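You operate a simulated robot arm through the tools that you are given. There is no shell and no other tool. Be economical: measure what you need, move in short steps, check, and stop when the job is done.

Carry out the task below with a simulated robot arm. There is one attempt and no reset: what you move stays moved.

TASK
Take the yellow block and put it on the green shelf of the tall rack. Put the brown parts carton that says "Sensors" from the grey table top on the steel apron of the bag sealer and the brown parts carton labelled "Rollers" on the green shelf of the tall rack. Take the purple carton and leave it on the lower shelf of the packing table. Turn the sealer dial to 0.5 seconds. Take the black angle bracket and leave it in the inside of the purple kit tray. Put the green-tag clip on the brown carton. Put the yellow loom on the top of the drawer cabinet. Do these in any order. Set down upright: yellow block, brown parts carton, black angle bracket.

It is judged by the outcome, as a careful person would: the job done as asked, and still so three seconds after it is handed in. It fails if anything else is knocked over, pushed out of place, dropped, spilled or broken.

THE ROBOT
A 7-joint arm with a two-finger gripper on a trunk, on a base that drives. Base frame: it is fixed to the floor where the robot stands at the start and does not move with it; the origin is under the middle of the robot, x ahead of it, y to its left, z up. Units: m, degrees, N and s.
With the tool pointing down near the work surface it reaches from about 0.3 to 0.74 m from the robot's upright axis, wherever it stands. Its first joint turns from -166.0 to 166.0 degrees. Places, roughly: black angle bracket (6x5x5 cm) [-1.9, -5.6, 0.9]; brown carton [-1.75, -5.5, 0.75]; brown parts carton [0.5, 0.25, 0.75]; green shelf of the tall rack [0.3, -1.3, 0.9]; green-tag clip (2x2x4 cm) [-2.1, -5.7, 0.9]; inside of the purple kit tray (13x25 cm) [0.3, -5.86, 0.78]; lower shelf of the packing table [0.5, 1.6, 0.2]; purple carton [-2, 2.5, 0.75]; sealer dial [0.3, 0.9, 0.8]; steel apron of the bag sealer (15x16 cm) [0.2, 1.06, 0.8]; top of the drawer cabinet [0.3, -3.8, 0.4]; yellow block (3x6x5 cm) [0.6, 0.1, 0.8]; yellow loom (13x6x4 cm) [-2.1, -5.5, 0.9]. Payload 2.94 kg.
The tool frame sits at the grasp point between the pads (the TCP): z along the fingers, y along the line on which they close. The tips reach 0.03 m beyond it. Largest opening 0.138 m; the body of the gripper starts 0.109 m behind the TCP.
Orientation is told as [roll, pitch, yaw] about the base's x, y, z axes, in that order, counted from this pose: with the fingers straight down and closing along the base's y, the tool's x points along the base's -x, its y along +y and its z along -z.

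THE INTERFACE
- The arm moves only by the tool move_arm. Its argument "moves" is a list of rows, each a list of 7 numbers: the turn, a rotation vector about the base's x, y, z in units of 45 degrees (1.0 is 45 degrees), then the shift along the base's x, y, z in units of 250 mm (1.0 is 250 mm), then the finger opening in cm, from 0 to 13.8. In form: [[wx, wy, wz, dx, dy, dz, hand], ...]. A call has 1 to 10 rows; each row is the pose to reach, as a shift and turn from the pose commanded when the call began. A call with a number of a shift or a turn outside -1 to 1 is refused whole. Each row takes 0.2 s and may step no farther than 0.05 m and 8.6 degrees from the row before; otherwise, or with a gripper value out of range, the whole call is refused. A pose out of reach is approached as far as the arm can. The call stops where the force on the tool passes 40 N (or 10 N more than at its start, if that is more) or the arm is blocked; 0.2 s more then pass. Each finger halts on what it meets, pressing with about 26 N; the grip force reading is that of the motor and also rises with nothing between the fingers. The clock runs only during rows and for 0.2 s after the last one: add rows that repeat a pose to give the fingers time. It gives the time, the measured TCP pose, the force on the tool (base axes), the opening and the grip force at its end, in the units of the frame above (readings bear some noise), with the torque about the TCP (base axes, N m) and any sound that the robot's microphone picked up.
- Cameras (640 x 400 px; columns grow to the right, rows downward): "scene" is now at [-0.006, 0.1258, 1.4579]; the picture's right is [-0.16, -0.99, 0.00], its down [-0.79, 0.13, -0.61] and it looks along [0.60, -0.10, -0.80] (base axes); focal length 214 px, centre (320, 200). "wrist" rides on the gripper at [0.071, 0.019, -0.146] in the tool frame; the picture's right is [-0.26, 0.96, 0.00], its down [-0.85, -0.23, -0.48] and it looks along [-0.46, -0.12, 0.88] (tool axes); focal length 280 px, centre (320, 200). There is no depth. A picture from a camera that has moved, and an enlarged one, comes with that camera's place and axes in the base frame and with its lens.
- get_image(camera): a new picture of that camera. The clock stands still meanwhile.
- move_column(by): slides the trunk up (or, below 0, down) by that many m; the arm and the scene camera ride with it, the base frame stays. It gives what a move gives, with no picture.
- drive_base(legs): drives the robot by 1 to 6 legs, each [ahead, left, turn to the left] in m, m and degrees, along the robot's own axes; the way and the turn of a leg run together, so that a leg with both is an arc; at most 1.5 m and 180 degrees a leg. The arm and the cameras ride along, it lands a little off, and it stops where it bumps. It gives what a move gives.
- turn_head(pan, tilt): turns the head with the scene camera to pan (to the left, within 86 degrees either way) and tilt (down, from -29 to 69), counted from straight ahead of the robot. It gives what a move gives.
- close_up(camera, box): a new picture of the part [left, top, right, bottom] of that camera's present view, enlarged. The clock stands still meanwhile.
- job_done(): hands the job in; it is judged then, once.

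Work in short steps. Places have to be worked out from the pictures, the camera data and where the tool is seen: move nearer, look again, correct. Check each grasp and each placing, and mend what went wrong. You have 217 turns and 218 pictures in all, those below and enlarged ones among them. Open the gripper and draw the arm clear of the work before you hand the job in, unless the task says otherwise.

The tools are called as a command line: name --pt "numbers of a row" for each row, then --argument value for the rest, lists and objects as JSON in quotes. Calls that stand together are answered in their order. move_arm: Moves the arm, as the interface text tells. Its arguments: {"type":"object","properties":{"moves":{"type":"array","items":{"type":"array","items":{"type":"number"}}}},"required":["moves"]} The other tools are called the same way: move_column (by) slides the trunk up or down; drive_base (legs) drives the base; turn_head (pan, tilt) turns the head that bears the scene camera; get_image (camera) takes a picture; close_up (camera, box) takes an enlarged picture of a part of a camera's view; job_done () hands the job in.

At the start:

```text
time: 0.0
ee_pos: [0.1336, 0.4367, 1.1059]
ee_rot: [0.0, 0.0, 0.0]
wrist_force: [-0.4, 0.0, 0.0]
wrist_torque: [0.0, 0.0, 0.03]
gripper_width: 0.1379
grasp_force: 0.1
trunk travel left (down, up): [-0.325, 0.129]
robot x, y, heading: [-0.0032, -0.0035, 0.1]
head pan, tilt: [-9.3, 52.7]
```

scene: 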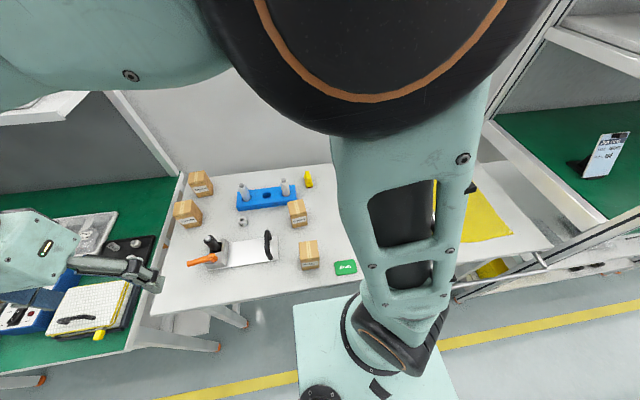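
wrist: 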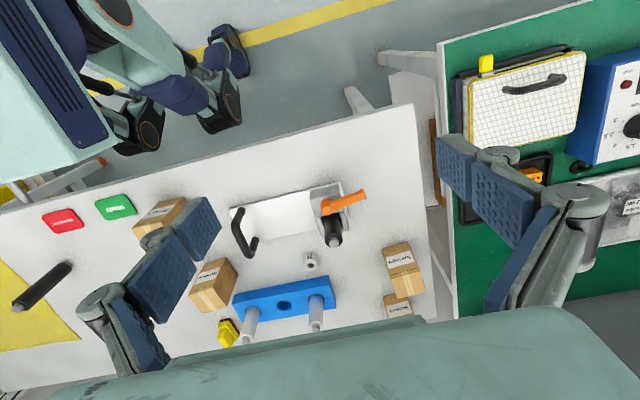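

The first pictures show four small cartons on the grey table. I enlarge them to read the labels.

close_up --camera "scene" --box '[160, 150, 360, 280]'

close_up --camera "wrist" --box '[120, 180, 440, 380]'

close_up --camera "wrist" --box '[440, 20, 640, 260]'

```text
3.08 times, centred on (260, 215) of scene
camera zoom: at [-0.006, 0.1258, 1.4579], right [-0.16, -0.99, 0.0], down [-0.79, 0.13, -0.61], along [0.6, -0.1, -0.8], focal length 660 px, centre (505, 154)
```

zoom: 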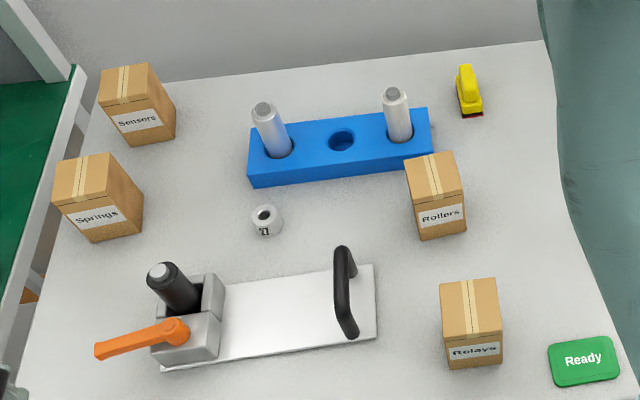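

```text
2.00 times, centred on (280, 280) of wrist
camera zoom: at [0.0611, 0.4551, 1.2528], right [0.26, 0.96, 0.0], down [0.85, -0.23, 0.48], along [0.46, -0.12, -0.88], focal length 561 px, centre (400, 40)
```

zoom: 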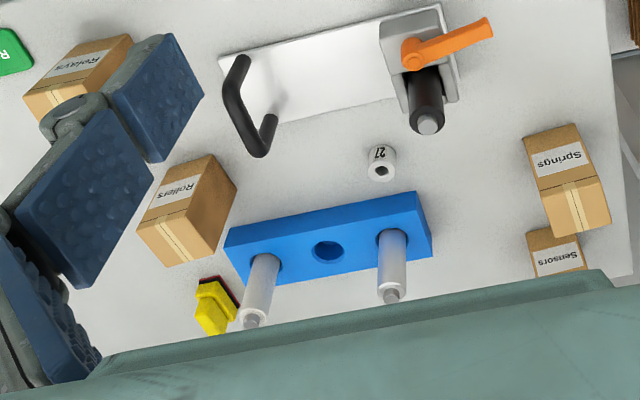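

```text
1.67 times, centred on (540, 140) of wrist
camera zoom: at [0.0611, 0.4551, 1.2528], right [0.26, 0.96, 0.0], down [0.85, -0.23, 0.48], along [0.46, -0.12, -0.88], focal length 467 px, centre (-47, 300)
```

zoom: 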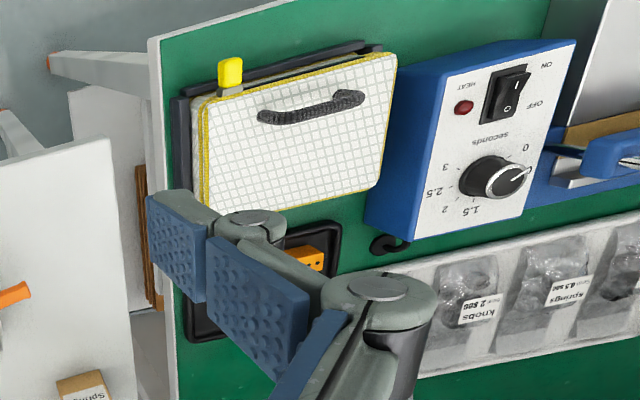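

Rollers is front-right of the blue rack block, Sensors is at the back left, and the yellow block is at the back right. Next I look at the tall rack and the sealer with the head.

turn_head --pan -75 --tilt 25

get_image --camera "scene"

turn_head --pan 60 --tilt 40

get_image --camera "scene"

```text
time: 1.4
ee_pos: [0.1328, 0.4352, 1.107]
ee_rot: [-0.1, -0.1, -0.1]
wrist_force: [0.4, -0.2, -0.3]
wrist_torque: [0.0, 0.03, -0.02]
gripper_width: 0.1382
grasp_force: 0.0
trunk travel left (down, up): [-0.325, 0.129]
robot x, y, heading: [0.0018, 0.0003, -0.1]
head pan, tilt: [-75.0, 25.0]
```

```text
212 pictures are left
camera scene: at [-0.0555, 0.0488, 1.499], right [-0.97, -0.26, 0.0], down [-0.11, 0.41, -0.91], along [0.24, -0.88, -0.42], focal length 214 px, centre (320, 200)
```

scene: 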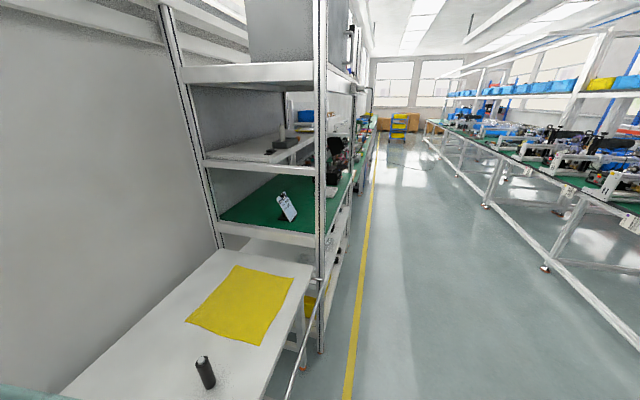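

```text
time: 3.5
ee_pos: [0.1324, 0.4369, 1.1075]
ee_rot: [-0.1, 0.0, 0.0]
wrist_force: [-0.3, 0.5, 0.2]
wrist_torque: [0.01, -0.02, 0.0]
gripper_width: 0.1379
grasp_force: 0.2
trunk travel left (down, up): [-0.325, 0.129]
robot x, y, heading: [0.0034, -0.0025, 0.0]
head pan, tilt: [60.0, 40.0]
```

```text
211 pictures are left
camera scene: at [-0.0369, 0.2114, 1.4757], right [0.87, -0.5, 0.0], down [-0.32, -0.56, -0.77], along [0.38, 0.66, -0.64], focal length 214 px, centre (320, 200)
```

scene: 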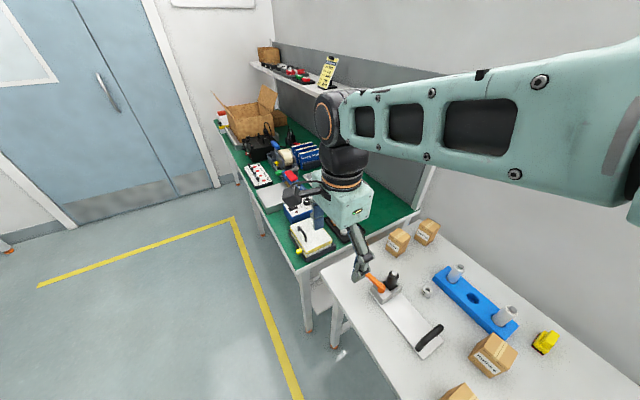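

The rack opens toward -x, and its green shelf is at z≈0.85 with a shelf about 0.35 m above it. I move the arm over the table toward the yellow block to look closer.

move_arm --pt "0 0 0 0.12 -0.12 0 13.8" --pt "0 0 0 0.25 -0.25 0 13.8" --pt "0 0 0 0.37 -0.37 0 13.8" --pt "0 0 0 0.5 -0.5 0 13.8" --pt "0 0 0 0.62 -0.62 0 13.8" --pt "0 0 0 0.75 -0.75 0 13.8" --pt "0 0 0 0.87 -0.87 0 13.8" --pt "0 0 0 1 -1 0 13.8"

turn_head --pan 0 --tilt 50

get_image --camera "scene"

get_image --camera "wrist"

```text
time: 5.3
ee_pos: [0.3821, 0.1862, 1.1086]
ee_rot: [0.1, 0.1, 0.0]
wrist_force: [-0.1, -0.1, -0.5]
wrist_torque: [-0.02, -0.02, 0.01]
gripper_width: 0.1383
grasp_force: 0.1
trunk travel left (down, up): [-0.325, 0.129]
robot x, y, heading: [-0.0021, -0.0007, 0.1]
head pan, tilt: [60.0, 40.0]
```

```text
time: 6.6
ee_pos: [0.3828, 0.1855, 1.1071]
ee_rot: [-0.1, 0.1, 0.0]
wrist_force: [-0.5, 0.5, -0.2]
wrist_torque: [-0.01, 0.02, -0.01]
gripper_width: 0.1381
grasp_force: 0.1
trunk travel left (down, up): [-0.325, 0.129]
robot x, y, heading: [-0.0003, 0.0005, 0.3]
head pan, tilt: [0.0, 50.0]
```

```text
210 pictures are left
camera scene: at [-0.0021, 0.1531, 1.4642], right [0.19, -0.98, 0.0], down [-0.73, -0.14, -0.67], along [0.66, 0.13, -0.74], focal length 214 px, centre (320, 200)
```

scene: 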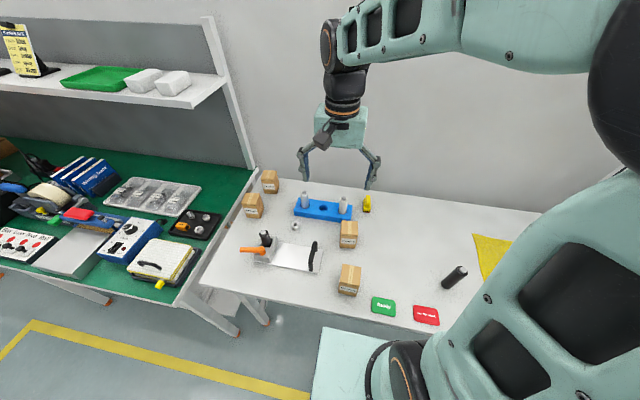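

```text
209 pictures are left
camera wrist: at [0.3109, 0.2053, 1.2535], right [0.26, 0.96, 0.0], down [0.85, -0.23, 0.47], along [0.46, -0.13, -0.88], focal length 280 px, centre (320, 200)
```

wrist: 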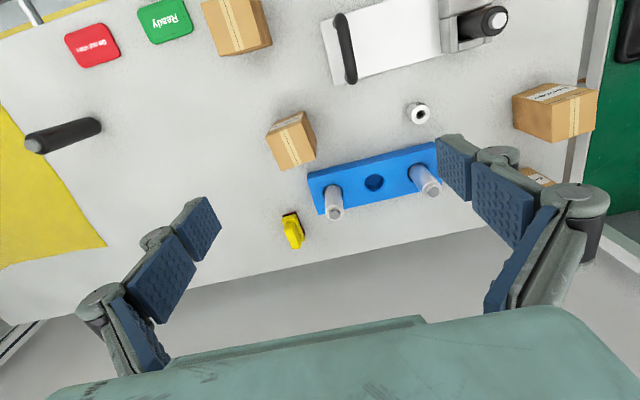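

The yellow block sits near (0.625, 0.056). I take a close-up of it to see its orientation.

close_up --camera "wrist" --box '[220, 90, 380, 260]'

close_up --camera "scene" --box '[230, 160, 400, 310]'

```text
2.35 times, centred on (300, 175) of wrist
camera zoom: at [0.3109, 0.2053, 1.2535], right [0.26, 0.96, 0.0], down [0.85, -0.23, 0.47], along [0.46, -0.13, -0.88], focal length 660 px, centre (367, 259)
```

zoom: 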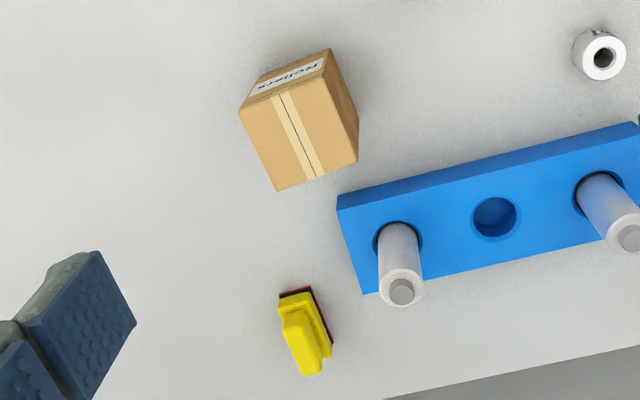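

```text
2.67 times, centred on (315, 235) of scene
camera zoom: at [-0.0021, 0.1531, 1.4642], right [0.19, -0.98, 0.0], down [-0.73, -0.14, -0.67], along [0.66, 0.13, -0.74], focal length 572 px, centre (333, 107)
```

zoom: 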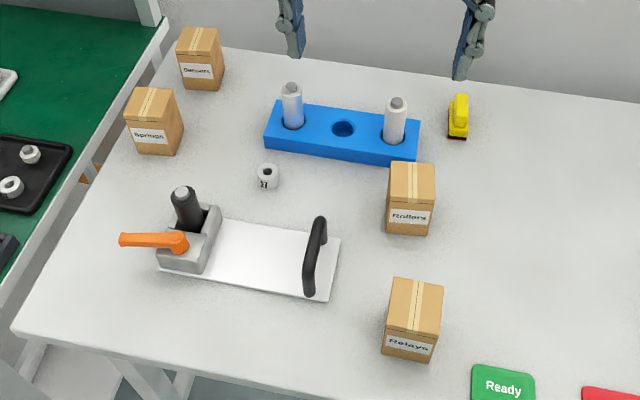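

The Rollers box is centred near (0.436, 0.123) with its top at about 0.82. I tilt the tool 30° forward and come over it with a 9.5 cm opening.

move_arm --pt "0 -0.11 0 0.03 -0.04 -0.1 12" --pt "0 -0.22 0 0.06 -0.08 -0.2 11" --pt "0 -0.33 0 0.09 -0.12 -0.3 10" --pt "0 -0.44 0 0.12 -0.16 -0.4 9.5" --pt "0 -0.55 0 0.15 -0.2 -0.5 9.5" --pt "0 -0.667 0 0.19 -0.252 -0.6 9.5" --pt "0 -0.667 0 0.19 -0.252 -0.6 9.5"

get_image --camera "wrist"

get_image --camera "scene"

```text
time: 8.2
ee_pos: [0.4281, 0.1243, 0.9566]
ee_rot: [0.1, -30.0, 0.2]
wrist_force: [0.0, 0.1, -1.1]
wrist_torque: [-0.04, 0.04, 0.0]
gripper_width: 0.0948
grasp_force: 0.1
trunk travel left (down, up): [-0.325, 0.129]
robot x, y, heading: [0.0009, 0.0024, 0.2]
head pan, tilt: [0.0, 50.0]
```

```text
206 pictures are left
camera wrist: at [0.2936, 0.1434, 1.0484], right [0.22, 0.97, 0.13], down [0.5, -0.23, 0.84], along [0.84, -0.12, -0.53], focal length 280 px, centre (320, 200)
```

wrist: 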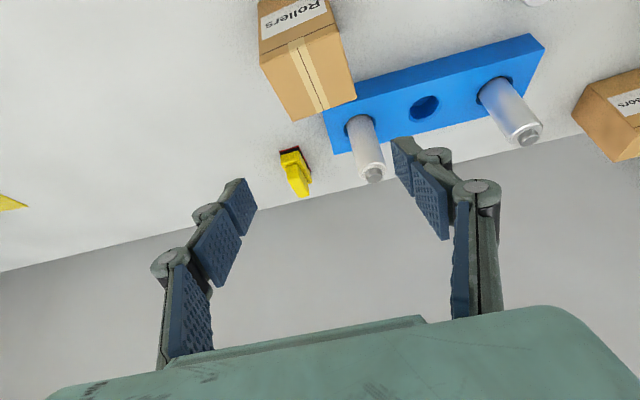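

```text
205 pictures are left
camera scene: at [-0.0019, 0.1404, 1.462], right [0.03, -1.0, 0.0], down [-0.76, -0.03, -0.65], along [0.65, 0.02, -0.76], focal length 214 px, centre (320, 200)
```

scene: 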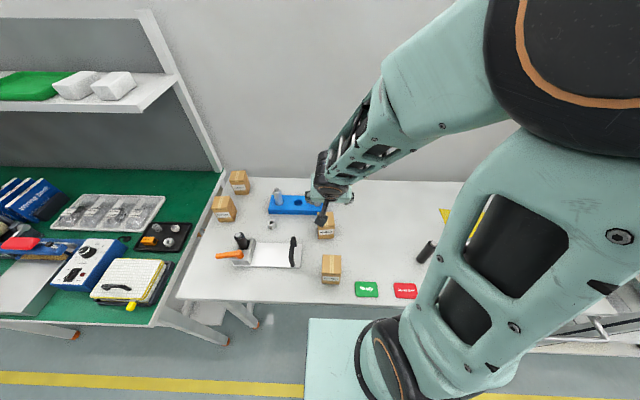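

The box centre is now estimated at (0.445, 0.128), between the fingers. I lower straight down, stop and check before closing.

move_arm --pt "0 0 0 0.03 0.01 -0.15 9.5" --pt "0 0 0 0.06 0.015 -0.3 9.5" --pt "0 0 0 0.06 0.015 -0.45 9.5" --pt "0 0 0 0.06 0.015 -0.6 9.5"

get_image --camera "wrist"

close_up --camera "scene" --box '[260, 160, 400, 290]'

```text
time: 9.2
ee_pos: [0.4462, 0.1279, 0.8074]
ee_rot: [0.1, -30.1, -0.1]
wrist_force: [-0.7, 0.0, 1.0]
wrist_torque: [0.01, 0.01, 0.01]
gripper_width: 0.0952
grasp_force: 0.3
trunk travel left (down, up): [-0.325, 0.129]
robot x, y, heading: [0.001, 0.001, 0.2]
head pan, tilt: [0.0, 50.0]
```

```text
204 pictures are left
camera wrist: at [0.3106, 0.1472, 0.8975], right [0.23, 0.96, 0.13], down [0.5, -0.23, 0.84], along [0.84, -0.12, -0.53], focal length 280 px, centre (320, 200)
```

wrist: 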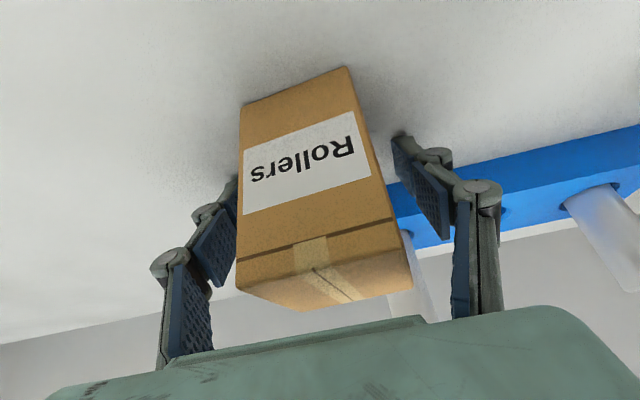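

```text
3.08 times, centred on (330, 225) of scene
camera zoom: at [-0.0028, 0.1376, 1.4617], right [0.0, -1.0, 0.0], down [-0.77, 0.0, -0.64], along [0.64, 0.0, -0.77], focal length 660 px, centre (289, 123)
```

zoom: 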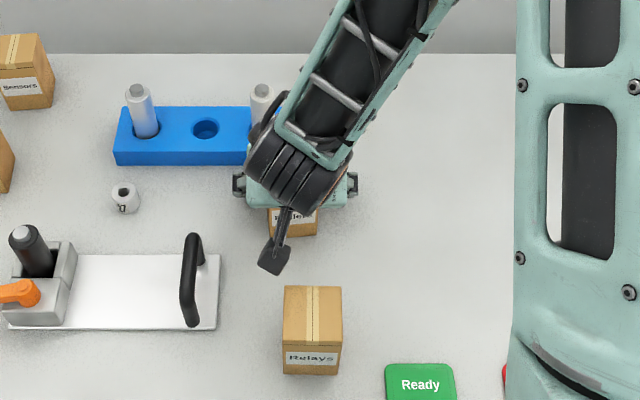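

The box stands between the fingers, slightly nearer than the TCP. I back off 1.5 cm, rise 0.8 cm and close.

move_arm --pt "0 0 0 -0.06 0 0.03 9.5" --pt "0 0 0 -0.06 0 0.03 7" --pt "0 0 0 -0.06 0 0.03 4" --pt "0 0 0 -0.06 0 0.03 4" --pt "0 0 0 -0.06 0 0.03 4" --pt "0 0 0 -0.06 0 0.03 4"

get_image --camera "wrist"

```text
time: 10.6
ee_pos: [0.4327, 0.1274, 0.8157]
ee_rot: [0.0, -30.0, -0.1]
wrist_force: [0.2, 0.2, -0.3]
wrist_torque: [0.05, 0.04, 0.0]
gripper_width: 0.0551
grasp_force: 26.0
trunk travel left (down, up): [-0.325, 0.129]
robot x, y, heading: [0.0003, -0.0012, -0.2]
head pan, tilt: [0.0, 50.0]
```

```text
202 pictures are left
camera wrist: at [0.2964, 0.1463, 0.9058], right [0.23, 0.96, 0.13], down [0.5, -0.23, 0.84], along [0.84, -0.12, -0.53], focal length 280 px, centre (320, 200)
```

wrist: 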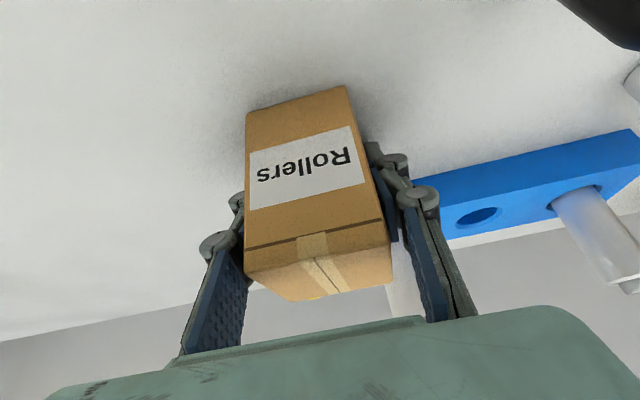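

Gripped at 5.5 cm. I lift it, then back the base away and strafe toward the rack.

move_arm --pt "0 0 0 0 0 0.15 4" --pt "0 0 0 0 0 0.3 4" --pt "0 0 0 0 0 0.45 4" --pt "0 0 0 0 0 0.6 4" --pt "0 0 0 0 0 0.75 4"

drive_base --legs '[[-0.4, 0, 0], [0, -1.2, 0]]'

turn_head --pan 0 --tilt 30

get_image --camera "scene"

get_image --camera "wrist"

```text
time: 11.8
ee_pos: [0.4266, 0.124, 0.992]
ee_rot: [0.4, -28.5, -0.3]
wrist_force: [-0.1, 0.0, -1.2]
wrist_torque: [0.01, -0.01, -0.01]
gripper_width: 0.0553
grasp_force: 25.7
trunk travel left (down, up): [-0.325, 0.129]
robot x, y, heading: [0.0003, -0.0002, 0.2]
head pan, tilt: [0.0, 50.0]
```

```text
time: 24.5
ee_pos: [0.0418, -1.0532, 0.9979]
ee_rot: [0.2, -29.5, 0.7]
wrist_force: [0.2, 0.8, -1.2]
wrist_torque: [-0.01, 0.0, -0.03]
gripper_width: 0.0551
grasp_force: 25.9
trunk travel left (down, up): [-0.325, 0.129]
robot x, y, heading: [-0.3835, -1.1809, 0.8]
head pan, tilt: [0.0, 50.0]
```

```text
time: 25.4
ee_pos: [0.0425, -1.0529, 0.9981]
ee_rot: [0.1, -29.3, 0.7]
wrist_force: [-0.4, 0.1, -2.2]
wrist_torque: [-0.03, -0.06, 0.03]
gripper_width: 0.0554
grasp_force: 25.4
trunk travel left (down, up): [-0.325, 0.129]
robot x, y, heading: [-0.3853, -1.1866, 1.0]
head pan, tilt: [0.0, 30.0]
```

```text
201 pictures are left
camera scene: at [-0.3766, -1.0499, 1.4902], right [-0.03, -1.0, 0.0], down [-0.51, 0.02, -0.86], along [0.86, -0.03, -0.51], focal length 214 px, centre (320, 200)
```

scene: 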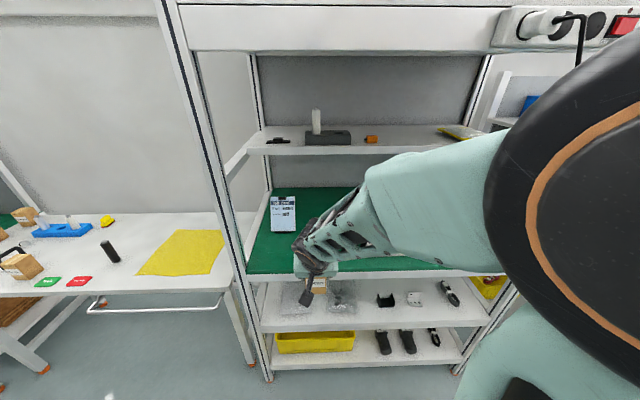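

```text
200 pictures are left
camera wrist: at [-0.0929, -1.0352, 1.0909], right [0.22, 0.97, 0.13], down [0.51, -0.23, 0.83], along [0.83, -0.11, -0.54], focal length 280 px, centre (320, 200)
```

wrist: 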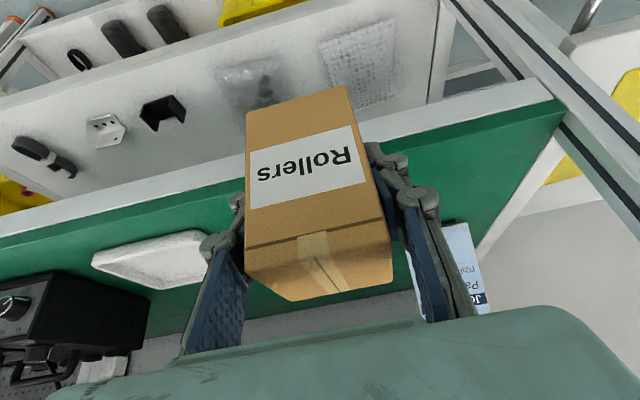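

The shelf front edge is at x≈0.175, z≈0.85, with free space at y≈-1.05. I extend 0.21 m over the shelf, then lower in part.

move_arm --pt "0 0 0 0.17 0 0 4" --pt "0 0 0 0.34 0 0 4" --pt "0 0 0 0.51 0 0 4" --pt "0 0 0 0.68 0 0 4" --pt "0 0 0 0.86 0 0 4" --pt "0 0 0 0.86 0 -0.12 4" --pt "0 0 0 0.86 0 -0.2 4"

get_image --camera "wrist"

close_up --camera "scene" --box '[220, 130, 420, 300]'

```text
time: 27.0
ee_pos: [0.2565, -1.0513, 0.9485]
ee_rot: [0.2, -29.4, 0.7]
wrist_force: [0.4, -0.2, -0.8]
wrist_torque: [0.0, -0.03, 0.02]
gripper_width: 0.0551
grasp_force: 25.9
trunk travel left (down, up): [-0.325, 0.129]
robot x, y, heading: [-0.3839, -1.1857, 0.7]
head pan, tilt: [0.0, 30.0]
```

```text
199 pictures are left
camera wrist: at [0.1221, -1.0336, 1.0413], right [0.22, 0.97, 0.13], down [0.51, -0.23, 0.83], along [0.83, -0.11, -0.54], focal length 280 px, centre (320, 200)
```

wrist: 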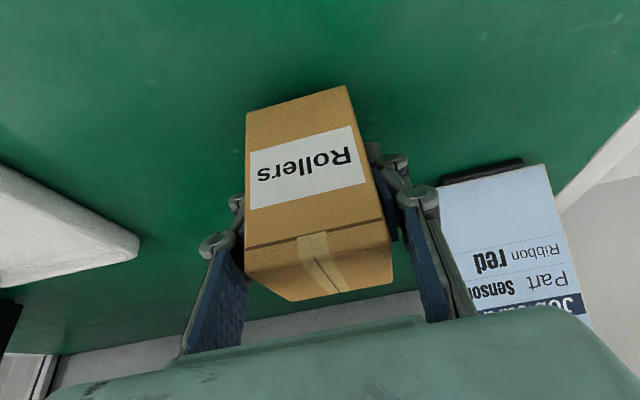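

```text
2.35 times, centred on (320, 215) of scene
camera zoom: at [-0.3762, -1.0457, 1.491], right [0.01, -1.0, 0.0], down [-0.5, -0.01, -0.87], along [0.87, 0.01, -0.5], focal length 505 px, centre (320, 165)
```

zoom: 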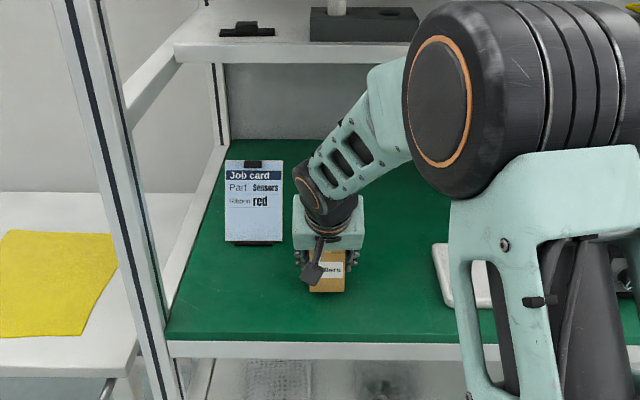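

The box is above a free area behind the front edge. I lower in small steps and watch the force.

move_arm --pt "0 0 0 0 0 -0.06 4" --pt "0 0 0 0 0 -0.1 4" --pt "0 0 0 0 0 -0.12 4"

get_image --camera "wrist"

```text
time: 27.8
ee_pos: [0.2587, -1.0513, 0.9322]
ee_rot: [0.4, -30.6, 0.6]
wrist_force: [-4.9, -1.4, 17.6]
wrist_torque: [-0.61, 0.24, -0.24]
gripper_width: 0.0552
grasp_force: 26.1
trunk travel left (down, up): [-0.325, 0.129]
robot x, y, heading: [-0.3843, -1.1832, 0.9]
head pan, tilt: [0.0, 30.0]
stopped in row 3: the force on the tool passed its limit at 44 N (the readings are from after the stop); the commanded pose is now the measured one
```

```text
197 pictures are left
camera wrist: at [0.1235, -1.0346, 1.0209], right [0.21, 0.97, 0.14], down [0.49, -0.23, 0.84], along [0.85, -0.11, -0.52], focal length 280 px, centre (320, 200)
```

wrist: 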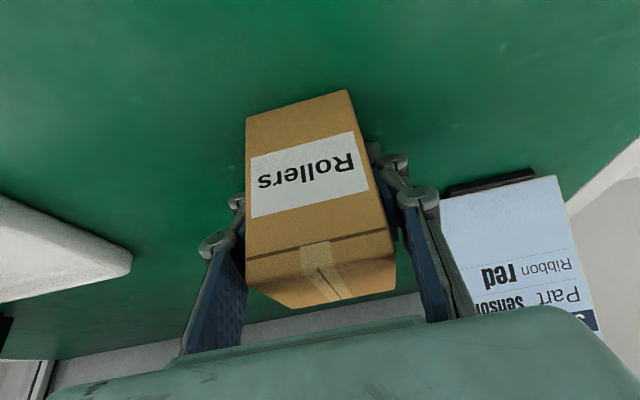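

It is resting on the shelf. I ease up a couple of mm and open the fingers, then rise.

move_arm --pt "0 0 0 0 0 0.008 5.5" --pt "0 0 0 0 0 0.008 6.5" --pt "0 0 0 0 0 0.008 9" --pt "0 0 0 0 0 0.008 9.5"

move_arm --pt "0 0 0 0 0 0.12 9.5" --pt "0 0 0 -0.08 0 0.28 9.5" --pt "0 0 0 -0.24 0 0.36 9.5" --pt "0 0 0 -0.42 0 0.36 9.5" --pt "0 0 0 -0.6 0 0.36 9.5"

get_image --camera "wrist"

get_image --camera "scene"

```text
time: 28.8
ee_pos: [0.2585, -1.05, 0.928]
ee_rot: [0.5, -30.0, 0.7]
wrist_force: [0.0, 1.1, 0.3]
wrist_torque: [-0.02, -0.02, 0.02]
gripper_width: 0.0952
grasp_force: 0.0
trunk travel left (down, up): [-0.325, 0.129]
robot x, y, heading: [-0.3875, -1.1853, 0.6]
head pan, tilt: [0.0, 30.0]
```

```text
time: 30.0
ee_pos: [0.1085, -1.0511, 1.0197]
ee_rot: [0.3, -30.2, 0.6]
wrist_force: [0.3, 0.3, -0.2]
wrist_torque: [-0.03, -0.01, 0.01]
gripper_width: 0.0948
grasp_force: 0.1
trunk travel left (down, up): [-0.325, 0.129]
robot x, y, heading: [-0.3833, -1.1825, 0.6]
head pan, tilt: [0.0, 30.0]
```

```text
196 pictures are left
camera wrist: at [-0.0267, -1.0328, 1.1098], right [0.21, 0.97, 0.14], down [0.5, -0.23, 0.84], along [0.84, -0.11, -0.53], focal length 280 px, centre (320, 200)
```

wrist: 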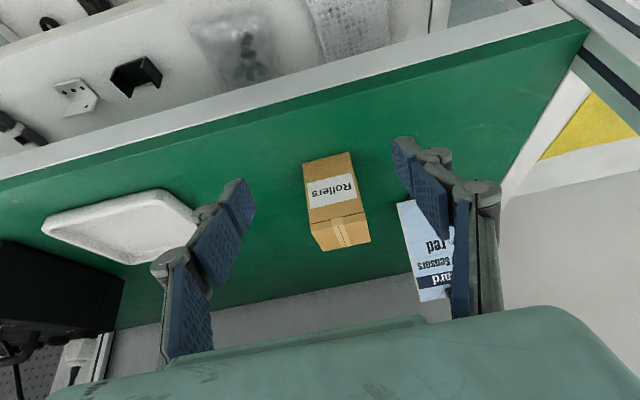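

```text
195 pictures are left
camera scene: at [-0.377, -1.046, 1.4911], right [0.01, -1.0, 0.0], down [-0.5, -0.01, -0.87], along [0.87, 0.01, -0.5], focal length 214 px, centre (320, 200)
```

scene: 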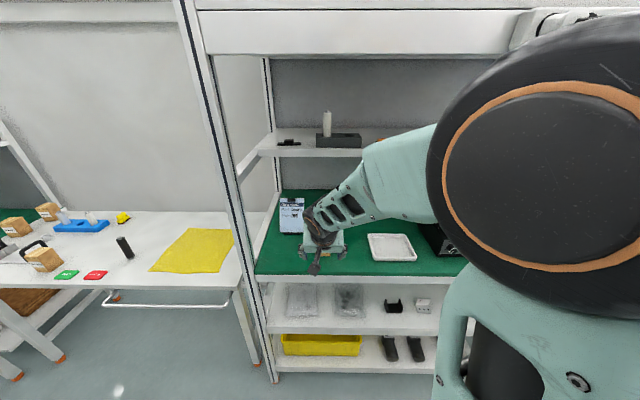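

Rollers stands upright on the green shelf. I drive back to the grey table for the yellow block.

drive_base --legs '[[0, 1.18, 0], [0.38, 0, 0]]'

get_image --camera "wrist"

```text
time: 42.7
ee_pos: [0.4692, 0.1475, 1.0184]
ee_rot: [0.3, -30.3, 0.6]
wrist_force: [0.0, 0.3, 0.6]
wrist_torque: [0.0, 0.01, 0.0]
gripper_width: 0.095
grasp_force: 0.0
trunk travel left (down, up): [-0.325, 0.129]
robot x, y, heading: [-0.0288, 0.01, 1.0]
head pan, tilt: [0.0, 30.0]
```

```text
194 pictures are left
camera wrist: at [0.3332, 0.1644, 1.1096], right [0.21, 0.97, 0.14], down [0.5, -0.23, 0.84], along [0.84, -0.11, -0.53], focal length 280 px, centre (320, 200)
```

wrist: 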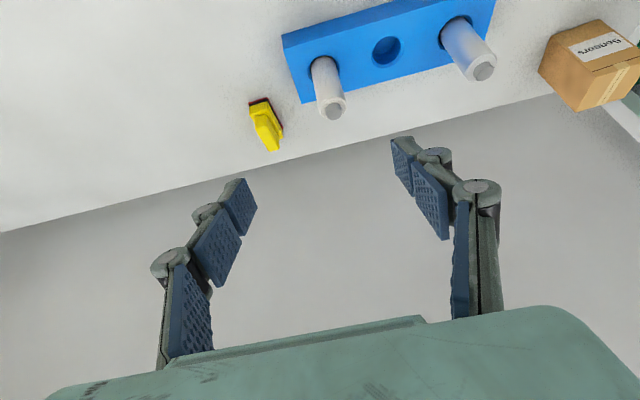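

The block is at about (0.614, 0.065). I move above it with a 7 cm opening.

move_arm --pt "0 0 0 0.1 -0.08 0 9.5" --pt "0 0 0 0.2 -0.18 -0.05 8" --pt "0 0 0 0.3 -0.26 -0.15 7" --pt "0 0 0 0.42 -0.34 -0.25 7" --pt "0 0 0 0.5 -0.34 -0.4 7" --pt "0 0 0 0.5 -0.34 -0.48 7"

get_image --camera "wrist"

```text
time: 44.1
ee_pos: [0.5981, 0.0626, 0.8981]
ee_rot: [0.4, -30.2, 0.7]
wrist_force: [0.4, -0.6, 0.4]
wrist_torque: [0.02, 0.0, -0.03]
gripper_width: 0.0698
grasp_force: 0.2
trunk travel left (down, up): [-0.325, 0.129]
robot x, y, heading: [-0.0292, 0.0128, 0.7]
head pan, tilt: [0.0, 30.0]
```

```text
193 pictures are left
camera wrist: at [0.4611, 0.0796, 0.9882], right [0.21, 0.97, 0.14], down [0.5, -0.23, 0.84], along [0.84, -0.11, -0.53], focal length 280 px, centre (320, 200)
```

wrist: 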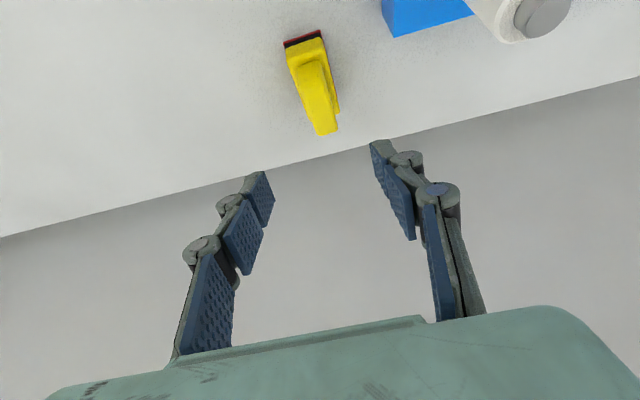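

The block is centred near (0.61, 0.071). I adjust y and lower to TCP z≈0.81, then look.

move_arm --pt "0 0 0 0.02 0.034 -0.1 7" --pt "0 0 0 0.04 0.034 -0.2 7" --pt "0 0 0 0.04 0.034 -0.3 7" --pt "0 0 0 0.04 0.034 -0.35 7"

get_image --camera "wrist"

```text
time: 45.1
ee_pos: [0.6048, 0.0715, 0.812]
ee_rot: [0.4, -30.2, 0.7]
wrist_force: [-0.8, 1.5, 0.0]
wrist_torque: [-0.01, 0.0, 0.0]
gripper_width: 0.0701
grasp_force: 0.0
trunk travel left (down, up): [-0.325, 0.129]
robot x, y, heading: [-0.0282, 0.0106, 0.7]
head pan, tilt: [0.0, 30.0]
```

```text
192 pictures are left
camera wrist: at [0.4683, 0.0883, 0.9024], right [0.21, 0.97, 0.14], down [0.5, -0.23, 0.84], along [0.84, -0.11, -0.53], focal length 280 px, centre (320, 200)
```

wrist: 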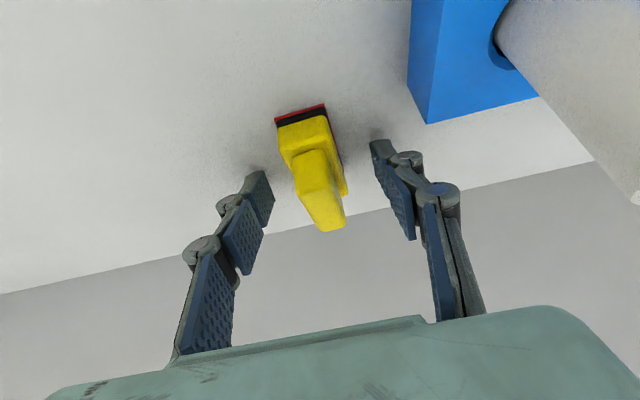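

The block is centred between the fingers. I lower 1 cm more and close.

move_arm --pt "0 0 0 0.02 0 -0.02 7" --pt "0 0 0 0.02 0 -0.045 7" --pt "0 0 0 0.02 0 -0.045 5" --pt "0 0 0 0.02 0 -0.045 2" --pt "0 0 0 0.02 0 -0.045 1.5" --pt "0 0 0 0.02 0 -0.045 1.5"

get_image --camera "wrist"

```text
time: 45.7
ee_pos: [0.6129, 0.0691, 0.8117]
ee_rot: [0.3, -31.3, 0.6]
wrist_force: [-6.6, -10.6, 27.5]
wrist_torque: [-1.24, 0.16, -0.18]
gripper_width: 0.0433
grasp_force: 10.2
trunk travel left (down, up): [-0.325, 0.129]
robot x, y, heading: [-0.0264, 0.0101, 0.8]
head pan, tilt: [0.0, 30.0]
stopped in row 3: the force on the tool passed its limit at 43 N (the readings are from after the stop); the commanded pose is now the measured one
```

```text
191 pictures are left
camera wrist: at [0.4754, 0.0854, 0.8993], right [0.21, 0.97, 0.14], down [0.48, -0.23, 0.85], along [0.85, -0.11, -0.51], focal length 280 px, centre (320, 200)
```

wrist: 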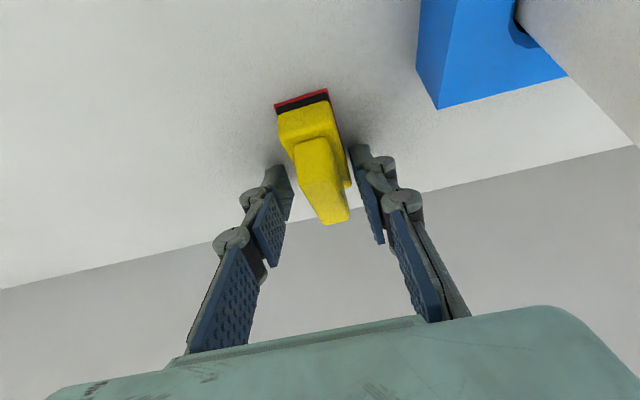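

The fingertips touched the table (surface ≈0.778). I raise 7 mm and close.

move_arm --pt "0 0 0 0 0.006 0.028 4.5" --pt "0 0 0 0 0.006 0.028 4.3" --pt "0 0 0 0 0.006 0.028 3" --pt "0 0 0 0 0.006 0.028 1.5" --pt "0 0 0 0 0.006 0.028 1.5" --pt "0 0 0 0 0.006 0.028 1.5"

get_image --camera "wrist"

```text
time: 47.1
ee_pos: [0.6106, 0.0746, 0.8121]
ee_rot: [0.4, -30.5, 0.8]
wrist_force: [-1.8, 0.6, 2.4]
wrist_torque: [-0.05, 0.1, -0.01]
gripper_width: 0.0276
grasp_force: 26.6
trunk travel left (down, up): [-0.325, 0.129]
robot x, y, heading: [-0.028, 0.0141, 1.1]
head pan, tilt: [0.0, 30.0]
```

```text
190 pictures are left
camera wrist: at [0.4745, 0.0902, 0.9014], right [0.21, 0.97, 0.14], down [0.49, -0.23, 0.84], along [0.84, -0.11, -0.53], focal length 280 px, centre (320, 200)
```

wrist: 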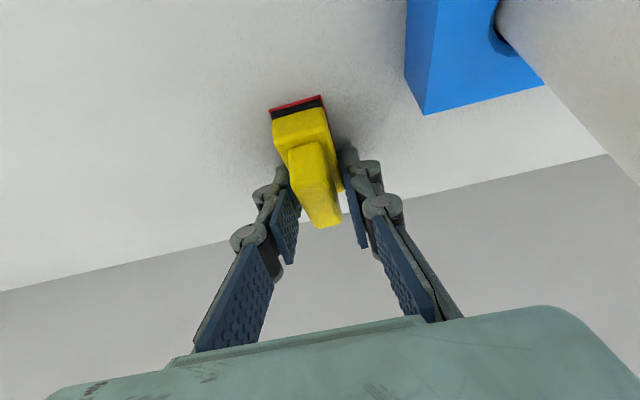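

Gripped at 2.8 cm. I lift it, back away and strafe to the rack.

move_arm --pt "0 0 0 0 0 0.15 1.5" --pt "0 0 0 0 0 0.3 1.5" --pt "0 0 0 0 0 0.45 1.5" --pt "0 0 0 -0.1 0 0.6 1.5" --pt "0 0 0 -0.25 0 0.75 1.5" --pt "0 0 0 -0.45 0 0.76 1.5" --pt "0 0 0 -0.6 0 0.76 1.5"

drive_base --legs '[[-0.37, 0, 0], [0, -1.24, 0]]'

get_image --camera "wrist"

get_image --camera "scene"

```text
refused: row 5 steps farther than a row can; nothing moved
```

```text
time: 56.1
ee_pos: [0.2478, -0.7129, 0.8126]
ee_rot: [1.3, -30.7, 1.5]
wrist_force: [0.0, 1.0, -0.1]
wrist_torque: [-0.27, 0.04, -0.18]
gripper_width: 0.0274
grasp_force: 26.5
trunk travel left (down, up): [-0.325, 0.129]
robot x, y, heading: [-0.389, -0.7892, 0.7]
head pan, tilt: [0.0, 30.0]
stopped in leg 2: the force on the tool passed its limit at 56 N (the readings are from after the stop); the commanded pose is now the measured one
```

```text
189 pictures are left
camera wrist: at [0.1104, -0.7008, 0.9022], right [0.19, 0.97, 0.15], down [0.5, -0.23, 0.84], along [0.85, -0.08, -0.52], focal length 280 px, centre (320, 200)
```

wrist: 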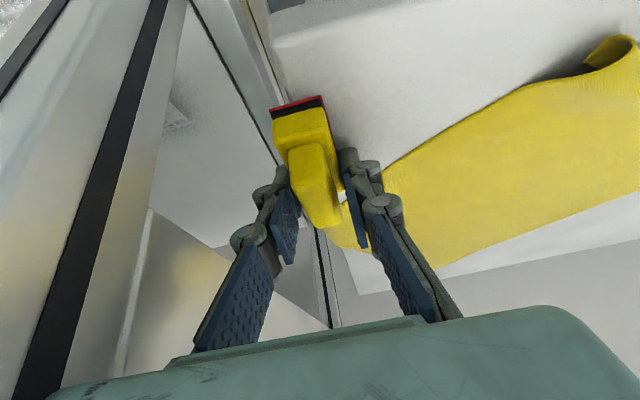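

```text
188 pictures are left
camera scene: at [-0.3815, -0.6539, 1.491], right [0.02, -1.0, 0.0], down [-0.5, -0.01, -0.87], along [0.87, 0.01, -0.5], focal length 214 px, centre (320, 200)
```

scene: 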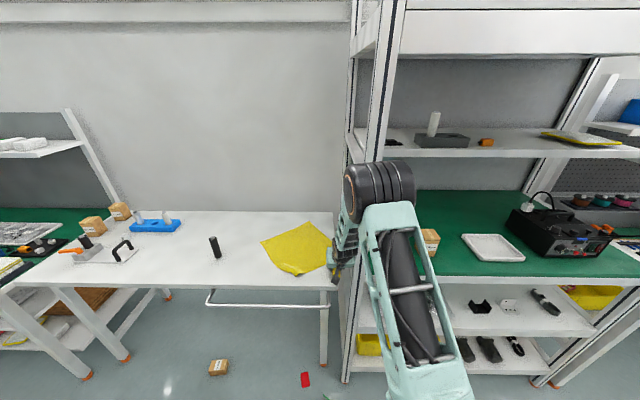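

I made a mistake: my lift was refused for too long a step, and the drive I queued with it ran anyway with the arm low. It swept the Relays carton and a red card to the floor, and it moved the cloth. I won't chain dependent calls again, and I'll put these back. First I raise the arm clear of the post.

move_arm --pt "0 0 0 0 0.05 0.05 1.5" --pt "0 0 0 0 0.1 0.2 1.5" --pt "0 0 0 0 0.1 0.37 1.5" --pt "0 0 0 0 0.1 0.55 1.5" --pt "0 0 0 0 0.1 0.72 1.5" --pt "0 0 0 0 0.1 0.8 1.5"

```text
time: 57.5
ee_pos: [0.2457, -0.6883, 1.0127]
ee_rot: [1.3, -30.6, 1.4]
wrist_force: [0.2, -0.1, -0.8]
wrist_torque: [0.01, -0.02, 0.02]
gripper_width: 0.0273
grasp_force: 25.9
trunk travel left (down, up): [-0.325, 0.129]
robot x, y, heading: [-0.3891, -0.7941, 0.6]
head pan, tilt: [0.0, 30.0]
```

The arm is up at z=1.01. I retract it in x, then look at the table and floor.

move_arm --pt "0 0 0 -0.17 0 0 1.5" --pt "0 0 0 -0.34 0 0 1.5" --pt "0 0 0 -0.5 0 0 1.5" --pt "0 0 0 -0.66 0 0 1.5"

turn_head --pan 25 --tilt 40

get_image --camera "scene"

get_image --camera "wrist"

```text
time: 58.5
ee_pos: [0.0809, -0.6875, 1.0124]
ee_rot: [1.3, -30.7, 1.4]
wrist_force: [-0.5, -0.2, -0.5]
wrist_torque: [0.0, -0.01, -0.02]
gripper_width: 0.0277
grasp_force: 25.7
trunk travel left (down, up): [-0.325, 0.129]
robot x, y, heading: [-0.3913, -0.7887, 0.8]
head pan, tilt: [0.0, 30.0]
```

```text
time: 59.4
ee_pos: [0.083, -0.6878, 1.0125]
ee_rot: [1.3, -30.7, 1.3]
wrist_force: [0.0, 0.5, -0.5]
wrist_torque: [-0.01, 0.01, 0.02]
gripper_width: 0.0276
grasp_force: 26.5
trunk travel left (down, up): [-0.325, 0.129]
robot x, y, heading: [-0.3954, -0.7917, 1.2]
head pan, tilt: [25.0, 40.0]
```

```text
187 pictures are left
camera scene: at [-0.3954, -0.6184, 1.4757], right [0.44, -0.9, 0.0], down [-0.58, -0.28, -0.77], along [0.69, 0.33, -0.64], focal length 214 px, centre (320, 200)
```

scene: 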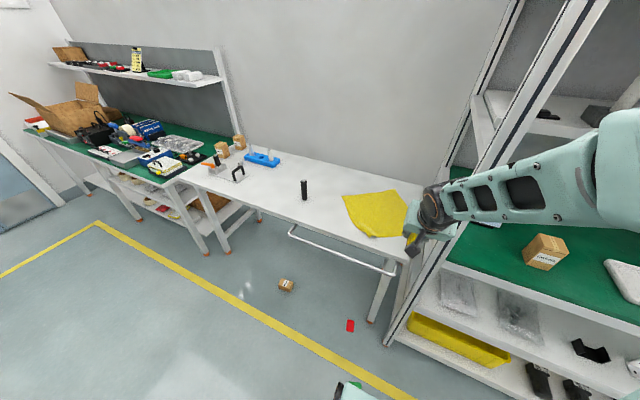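

```text
186 pictures are left
camera wrist: at [-0.0535, -0.6754, 1.1021], right [0.19, 0.97, 0.15], down [0.5, -0.23, 0.84], along [0.85, -0.08, -0.52], focal length 280 px, centre (320, 200)
```

wrist: 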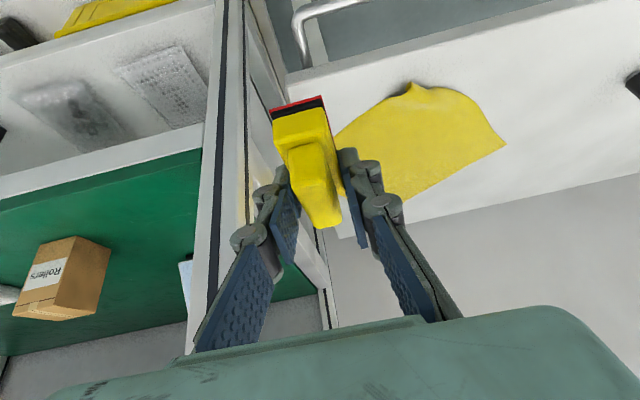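

First I finish the block by strafing 0.45 m right with the arm retracted and high.

drive_base --legs '[[0, -0.46, 0]]'

get_image --camera "wrist"

```text
time: 63.9
ee_pos: [0.0897, -1.149, 1.0137]
ee_rot: [1.4, -30.7, 1.1]
wrist_force: [-0.4, 0.6, -0.9]
wrist_torque: [0.02, -0.01, 0.0]
gripper_width: 0.0275
grasp_force: 26.1
trunk travel left (down, up): [-0.325, 0.129]
robot x, y, heading: [-0.3854, -1.2501, 0.6]
head pan, tilt: [25.0, 40.0]
```

```text
185 pictures are left
camera wrist: at [-0.0469, -1.1352, 1.1021], right [0.2, 0.97, 0.15], down [0.49, -0.23, 0.84], along [0.85, -0.09, -0.52], focal length 280 px, centre (320, 200)
```

wrist: 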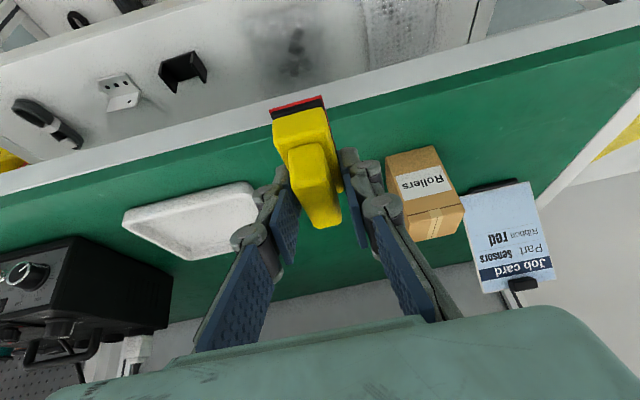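

Free space lies between the tray and Rollers. I extend 0.165 m and lower to just above the shelf.

move_arm --pt "0 0 0 0.16 0 0 1.5" --pt "0 0 0 0.33 0 0 1.5" --pt "0 0 0 0.5 0 0 1.5" --pt "0 0 0 0.66 0 0 1.5" --pt "0 0 0 0.66 0 -0.14 1.5" --pt "0 0 0 0.66 0 -0.27 1.5"

get_image --camera "wrist"

```text
time: 65.3
ee_pos: [0.2546, -1.1486, 0.9437]
ee_rot: [1.4, -30.8, 1.1]
wrist_force: [0.2, -0.7, -1.2]
wrist_torque: [-0.01, 0.01, 0.01]
gripper_width: 0.0275
grasp_force: 25.8
trunk travel left (down, up): [-0.325, 0.129]
robot x, y, heading: [-0.3864, -1.2472, 0.8]
head pan, tilt: [25.0, 40.0]
```

```text
184 pictures are left
camera wrist: at [0.1176, -1.1355, 1.0338], right [0.2, 0.97, 0.15], down [0.49, -0.23, 0.84], along [0.85, -0.09, -0.52], focal length 280 px, centre (320, 200)
```

wrist: 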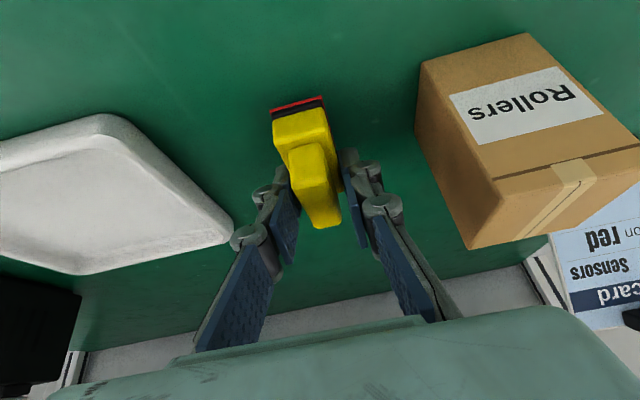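

The block is clear of its neighbours. I lower it gently to contact.

move_arm --pt "0 0 0 0 0 -0.02 1.5" --pt "0 0 0 0 0 -0.04 1.5" --pt "0 0 0 0 0 -0.055 1.5"

```text
time: 66.1
ee_pos: [0.2545, -1.1479, 0.9314]
ee_rot: [1.4, -30.8, 1.1]
wrist_force: [-1.2, 0.7, 2.0]
wrist_torque: [-0.05, 0.09, -0.03]
gripper_width: 0.0277
grasp_force: 26.2
trunk travel left (down, up): [-0.325, 0.129]
robot x, y, heading: [-0.3842, -1.2522, 0.7]
head pan, tilt: [25.0, 40.0]
```

Light contact (2 N). I go down 1.5 mm more and open the fingers.

move_arm --pt "0 0 0 0 0 -0.006 1.5" --pt "0 0 0 0 0 -0.006 2.5" --pt "0 0 0 0 0 -0.004 3.5" --pt "0 0 0 0 0 0 5" --pt "0 0 0 0 0 0 5.5"

get_image --camera "wrist"

```text
time: 67.3
ee_pos: [0.2538, -1.149, 0.932]
ee_rot: [1.4, -30.6, 1.1]
wrist_force: [-1.2, 0.7, 2.6]
wrist_torque: [0.02, 0.02, 0.0]
gripper_width: 0.0558
grasp_force: 0.0
trunk travel left (down, up): [-0.325, 0.129]
robot x, y, heading: [-0.3847, -1.25, 0.7]
head pan, tilt: [25.0, 40.0]
```

```text
183 pictures are left
camera wrist: at [0.1175, -1.1356, 1.0205], right [0.2, 0.97, 0.15], down [0.5, -0.23, 0.84], along [0.85, -0.09, -0.53], focal length 280 px, centre (320, 200)
```

wrist: 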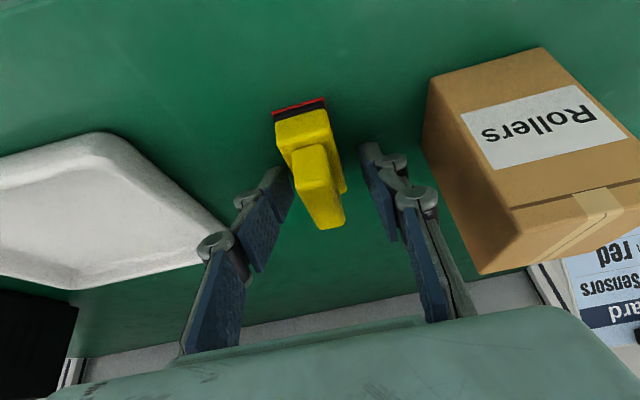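

The block stands free. I rise and withdraw.

move_arm --pt "0 0 0 0 0 0.1 5.5" --pt "0 0 0 0 0 0.25 5.5" --pt "0 0 0 -0.1 0 0.4 5.5" --pt "0 0 0 -0.28 0 0.42 5.5" --pt "0 0 0 -0.46 0 0.42 5.5" --pt "0 0 0 -0.64 0 0.42 5.5" --pt "0 0 0 -0.8 0 0.42 5.5"

get_image --camera "wrist"

turn_head --pan 45 --tilt 55

get_image --camera "scene"

```text
time: 68.9
ee_pos: [0.0516, -1.1484, 1.0363]
ee_rot: [1.3, -30.6, 1.0]
wrist_force: [0.5, 0.3, 0.1]
wrist_torque: [0.04, 0.0, -0.02]
gripper_width: 0.055
grasp_force: 0.2
trunk travel left (down, up): [-0.325, 0.129]
robot x, y, heading: [-0.3834, -1.2508, 0.2]
head pan, tilt: [25.0, 40.0]
```

```text
182 pictures are left
camera wrist: at [-0.0845, -1.1353, 1.1253], right [0.2, 0.97, 0.15], down [0.49, -0.23, 0.84], along [0.85, -0.09, -0.52], focal length 280 px, centre (320, 200)
```

wrist: 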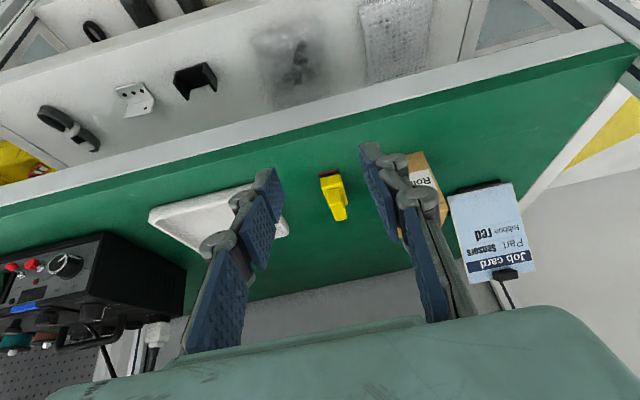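

```text
time: 69.7
ee_pos: [0.0525, -1.1484, 1.0356]
ee_rot: [1.3, -30.7, 1.1]
wrist_force: [0.3, 0.3, -1.2]
wrist_torque: [-0.02, -0.02, 0.02]
gripper_width: 0.055
grasp_force: 0.0
trunk travel left (down, up): [-0.325, 0.129]
robot x, y, heading: [-0.3874, -1.2505, 0.6]
head pan, tilt: [45.0, 55.0]
```

```text
181 pictures are left
camera scene: at [-0.4145, -1.0616, 1.455], right [0.71, -0.7, 0.0], down [-0.57, -0.58, -0.57], along [0.4, 0.41, -0.82], focal length 214 px, centre (320, 200)
```

scene: 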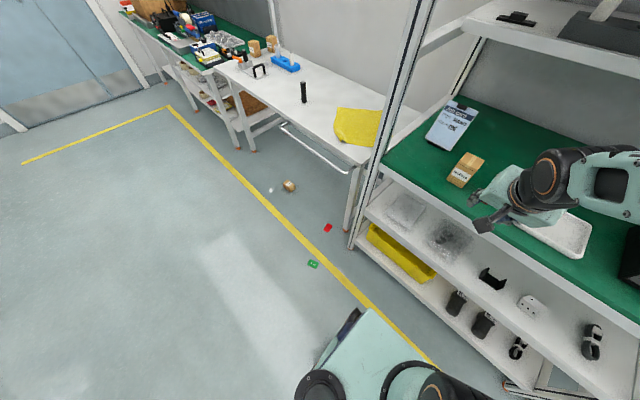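

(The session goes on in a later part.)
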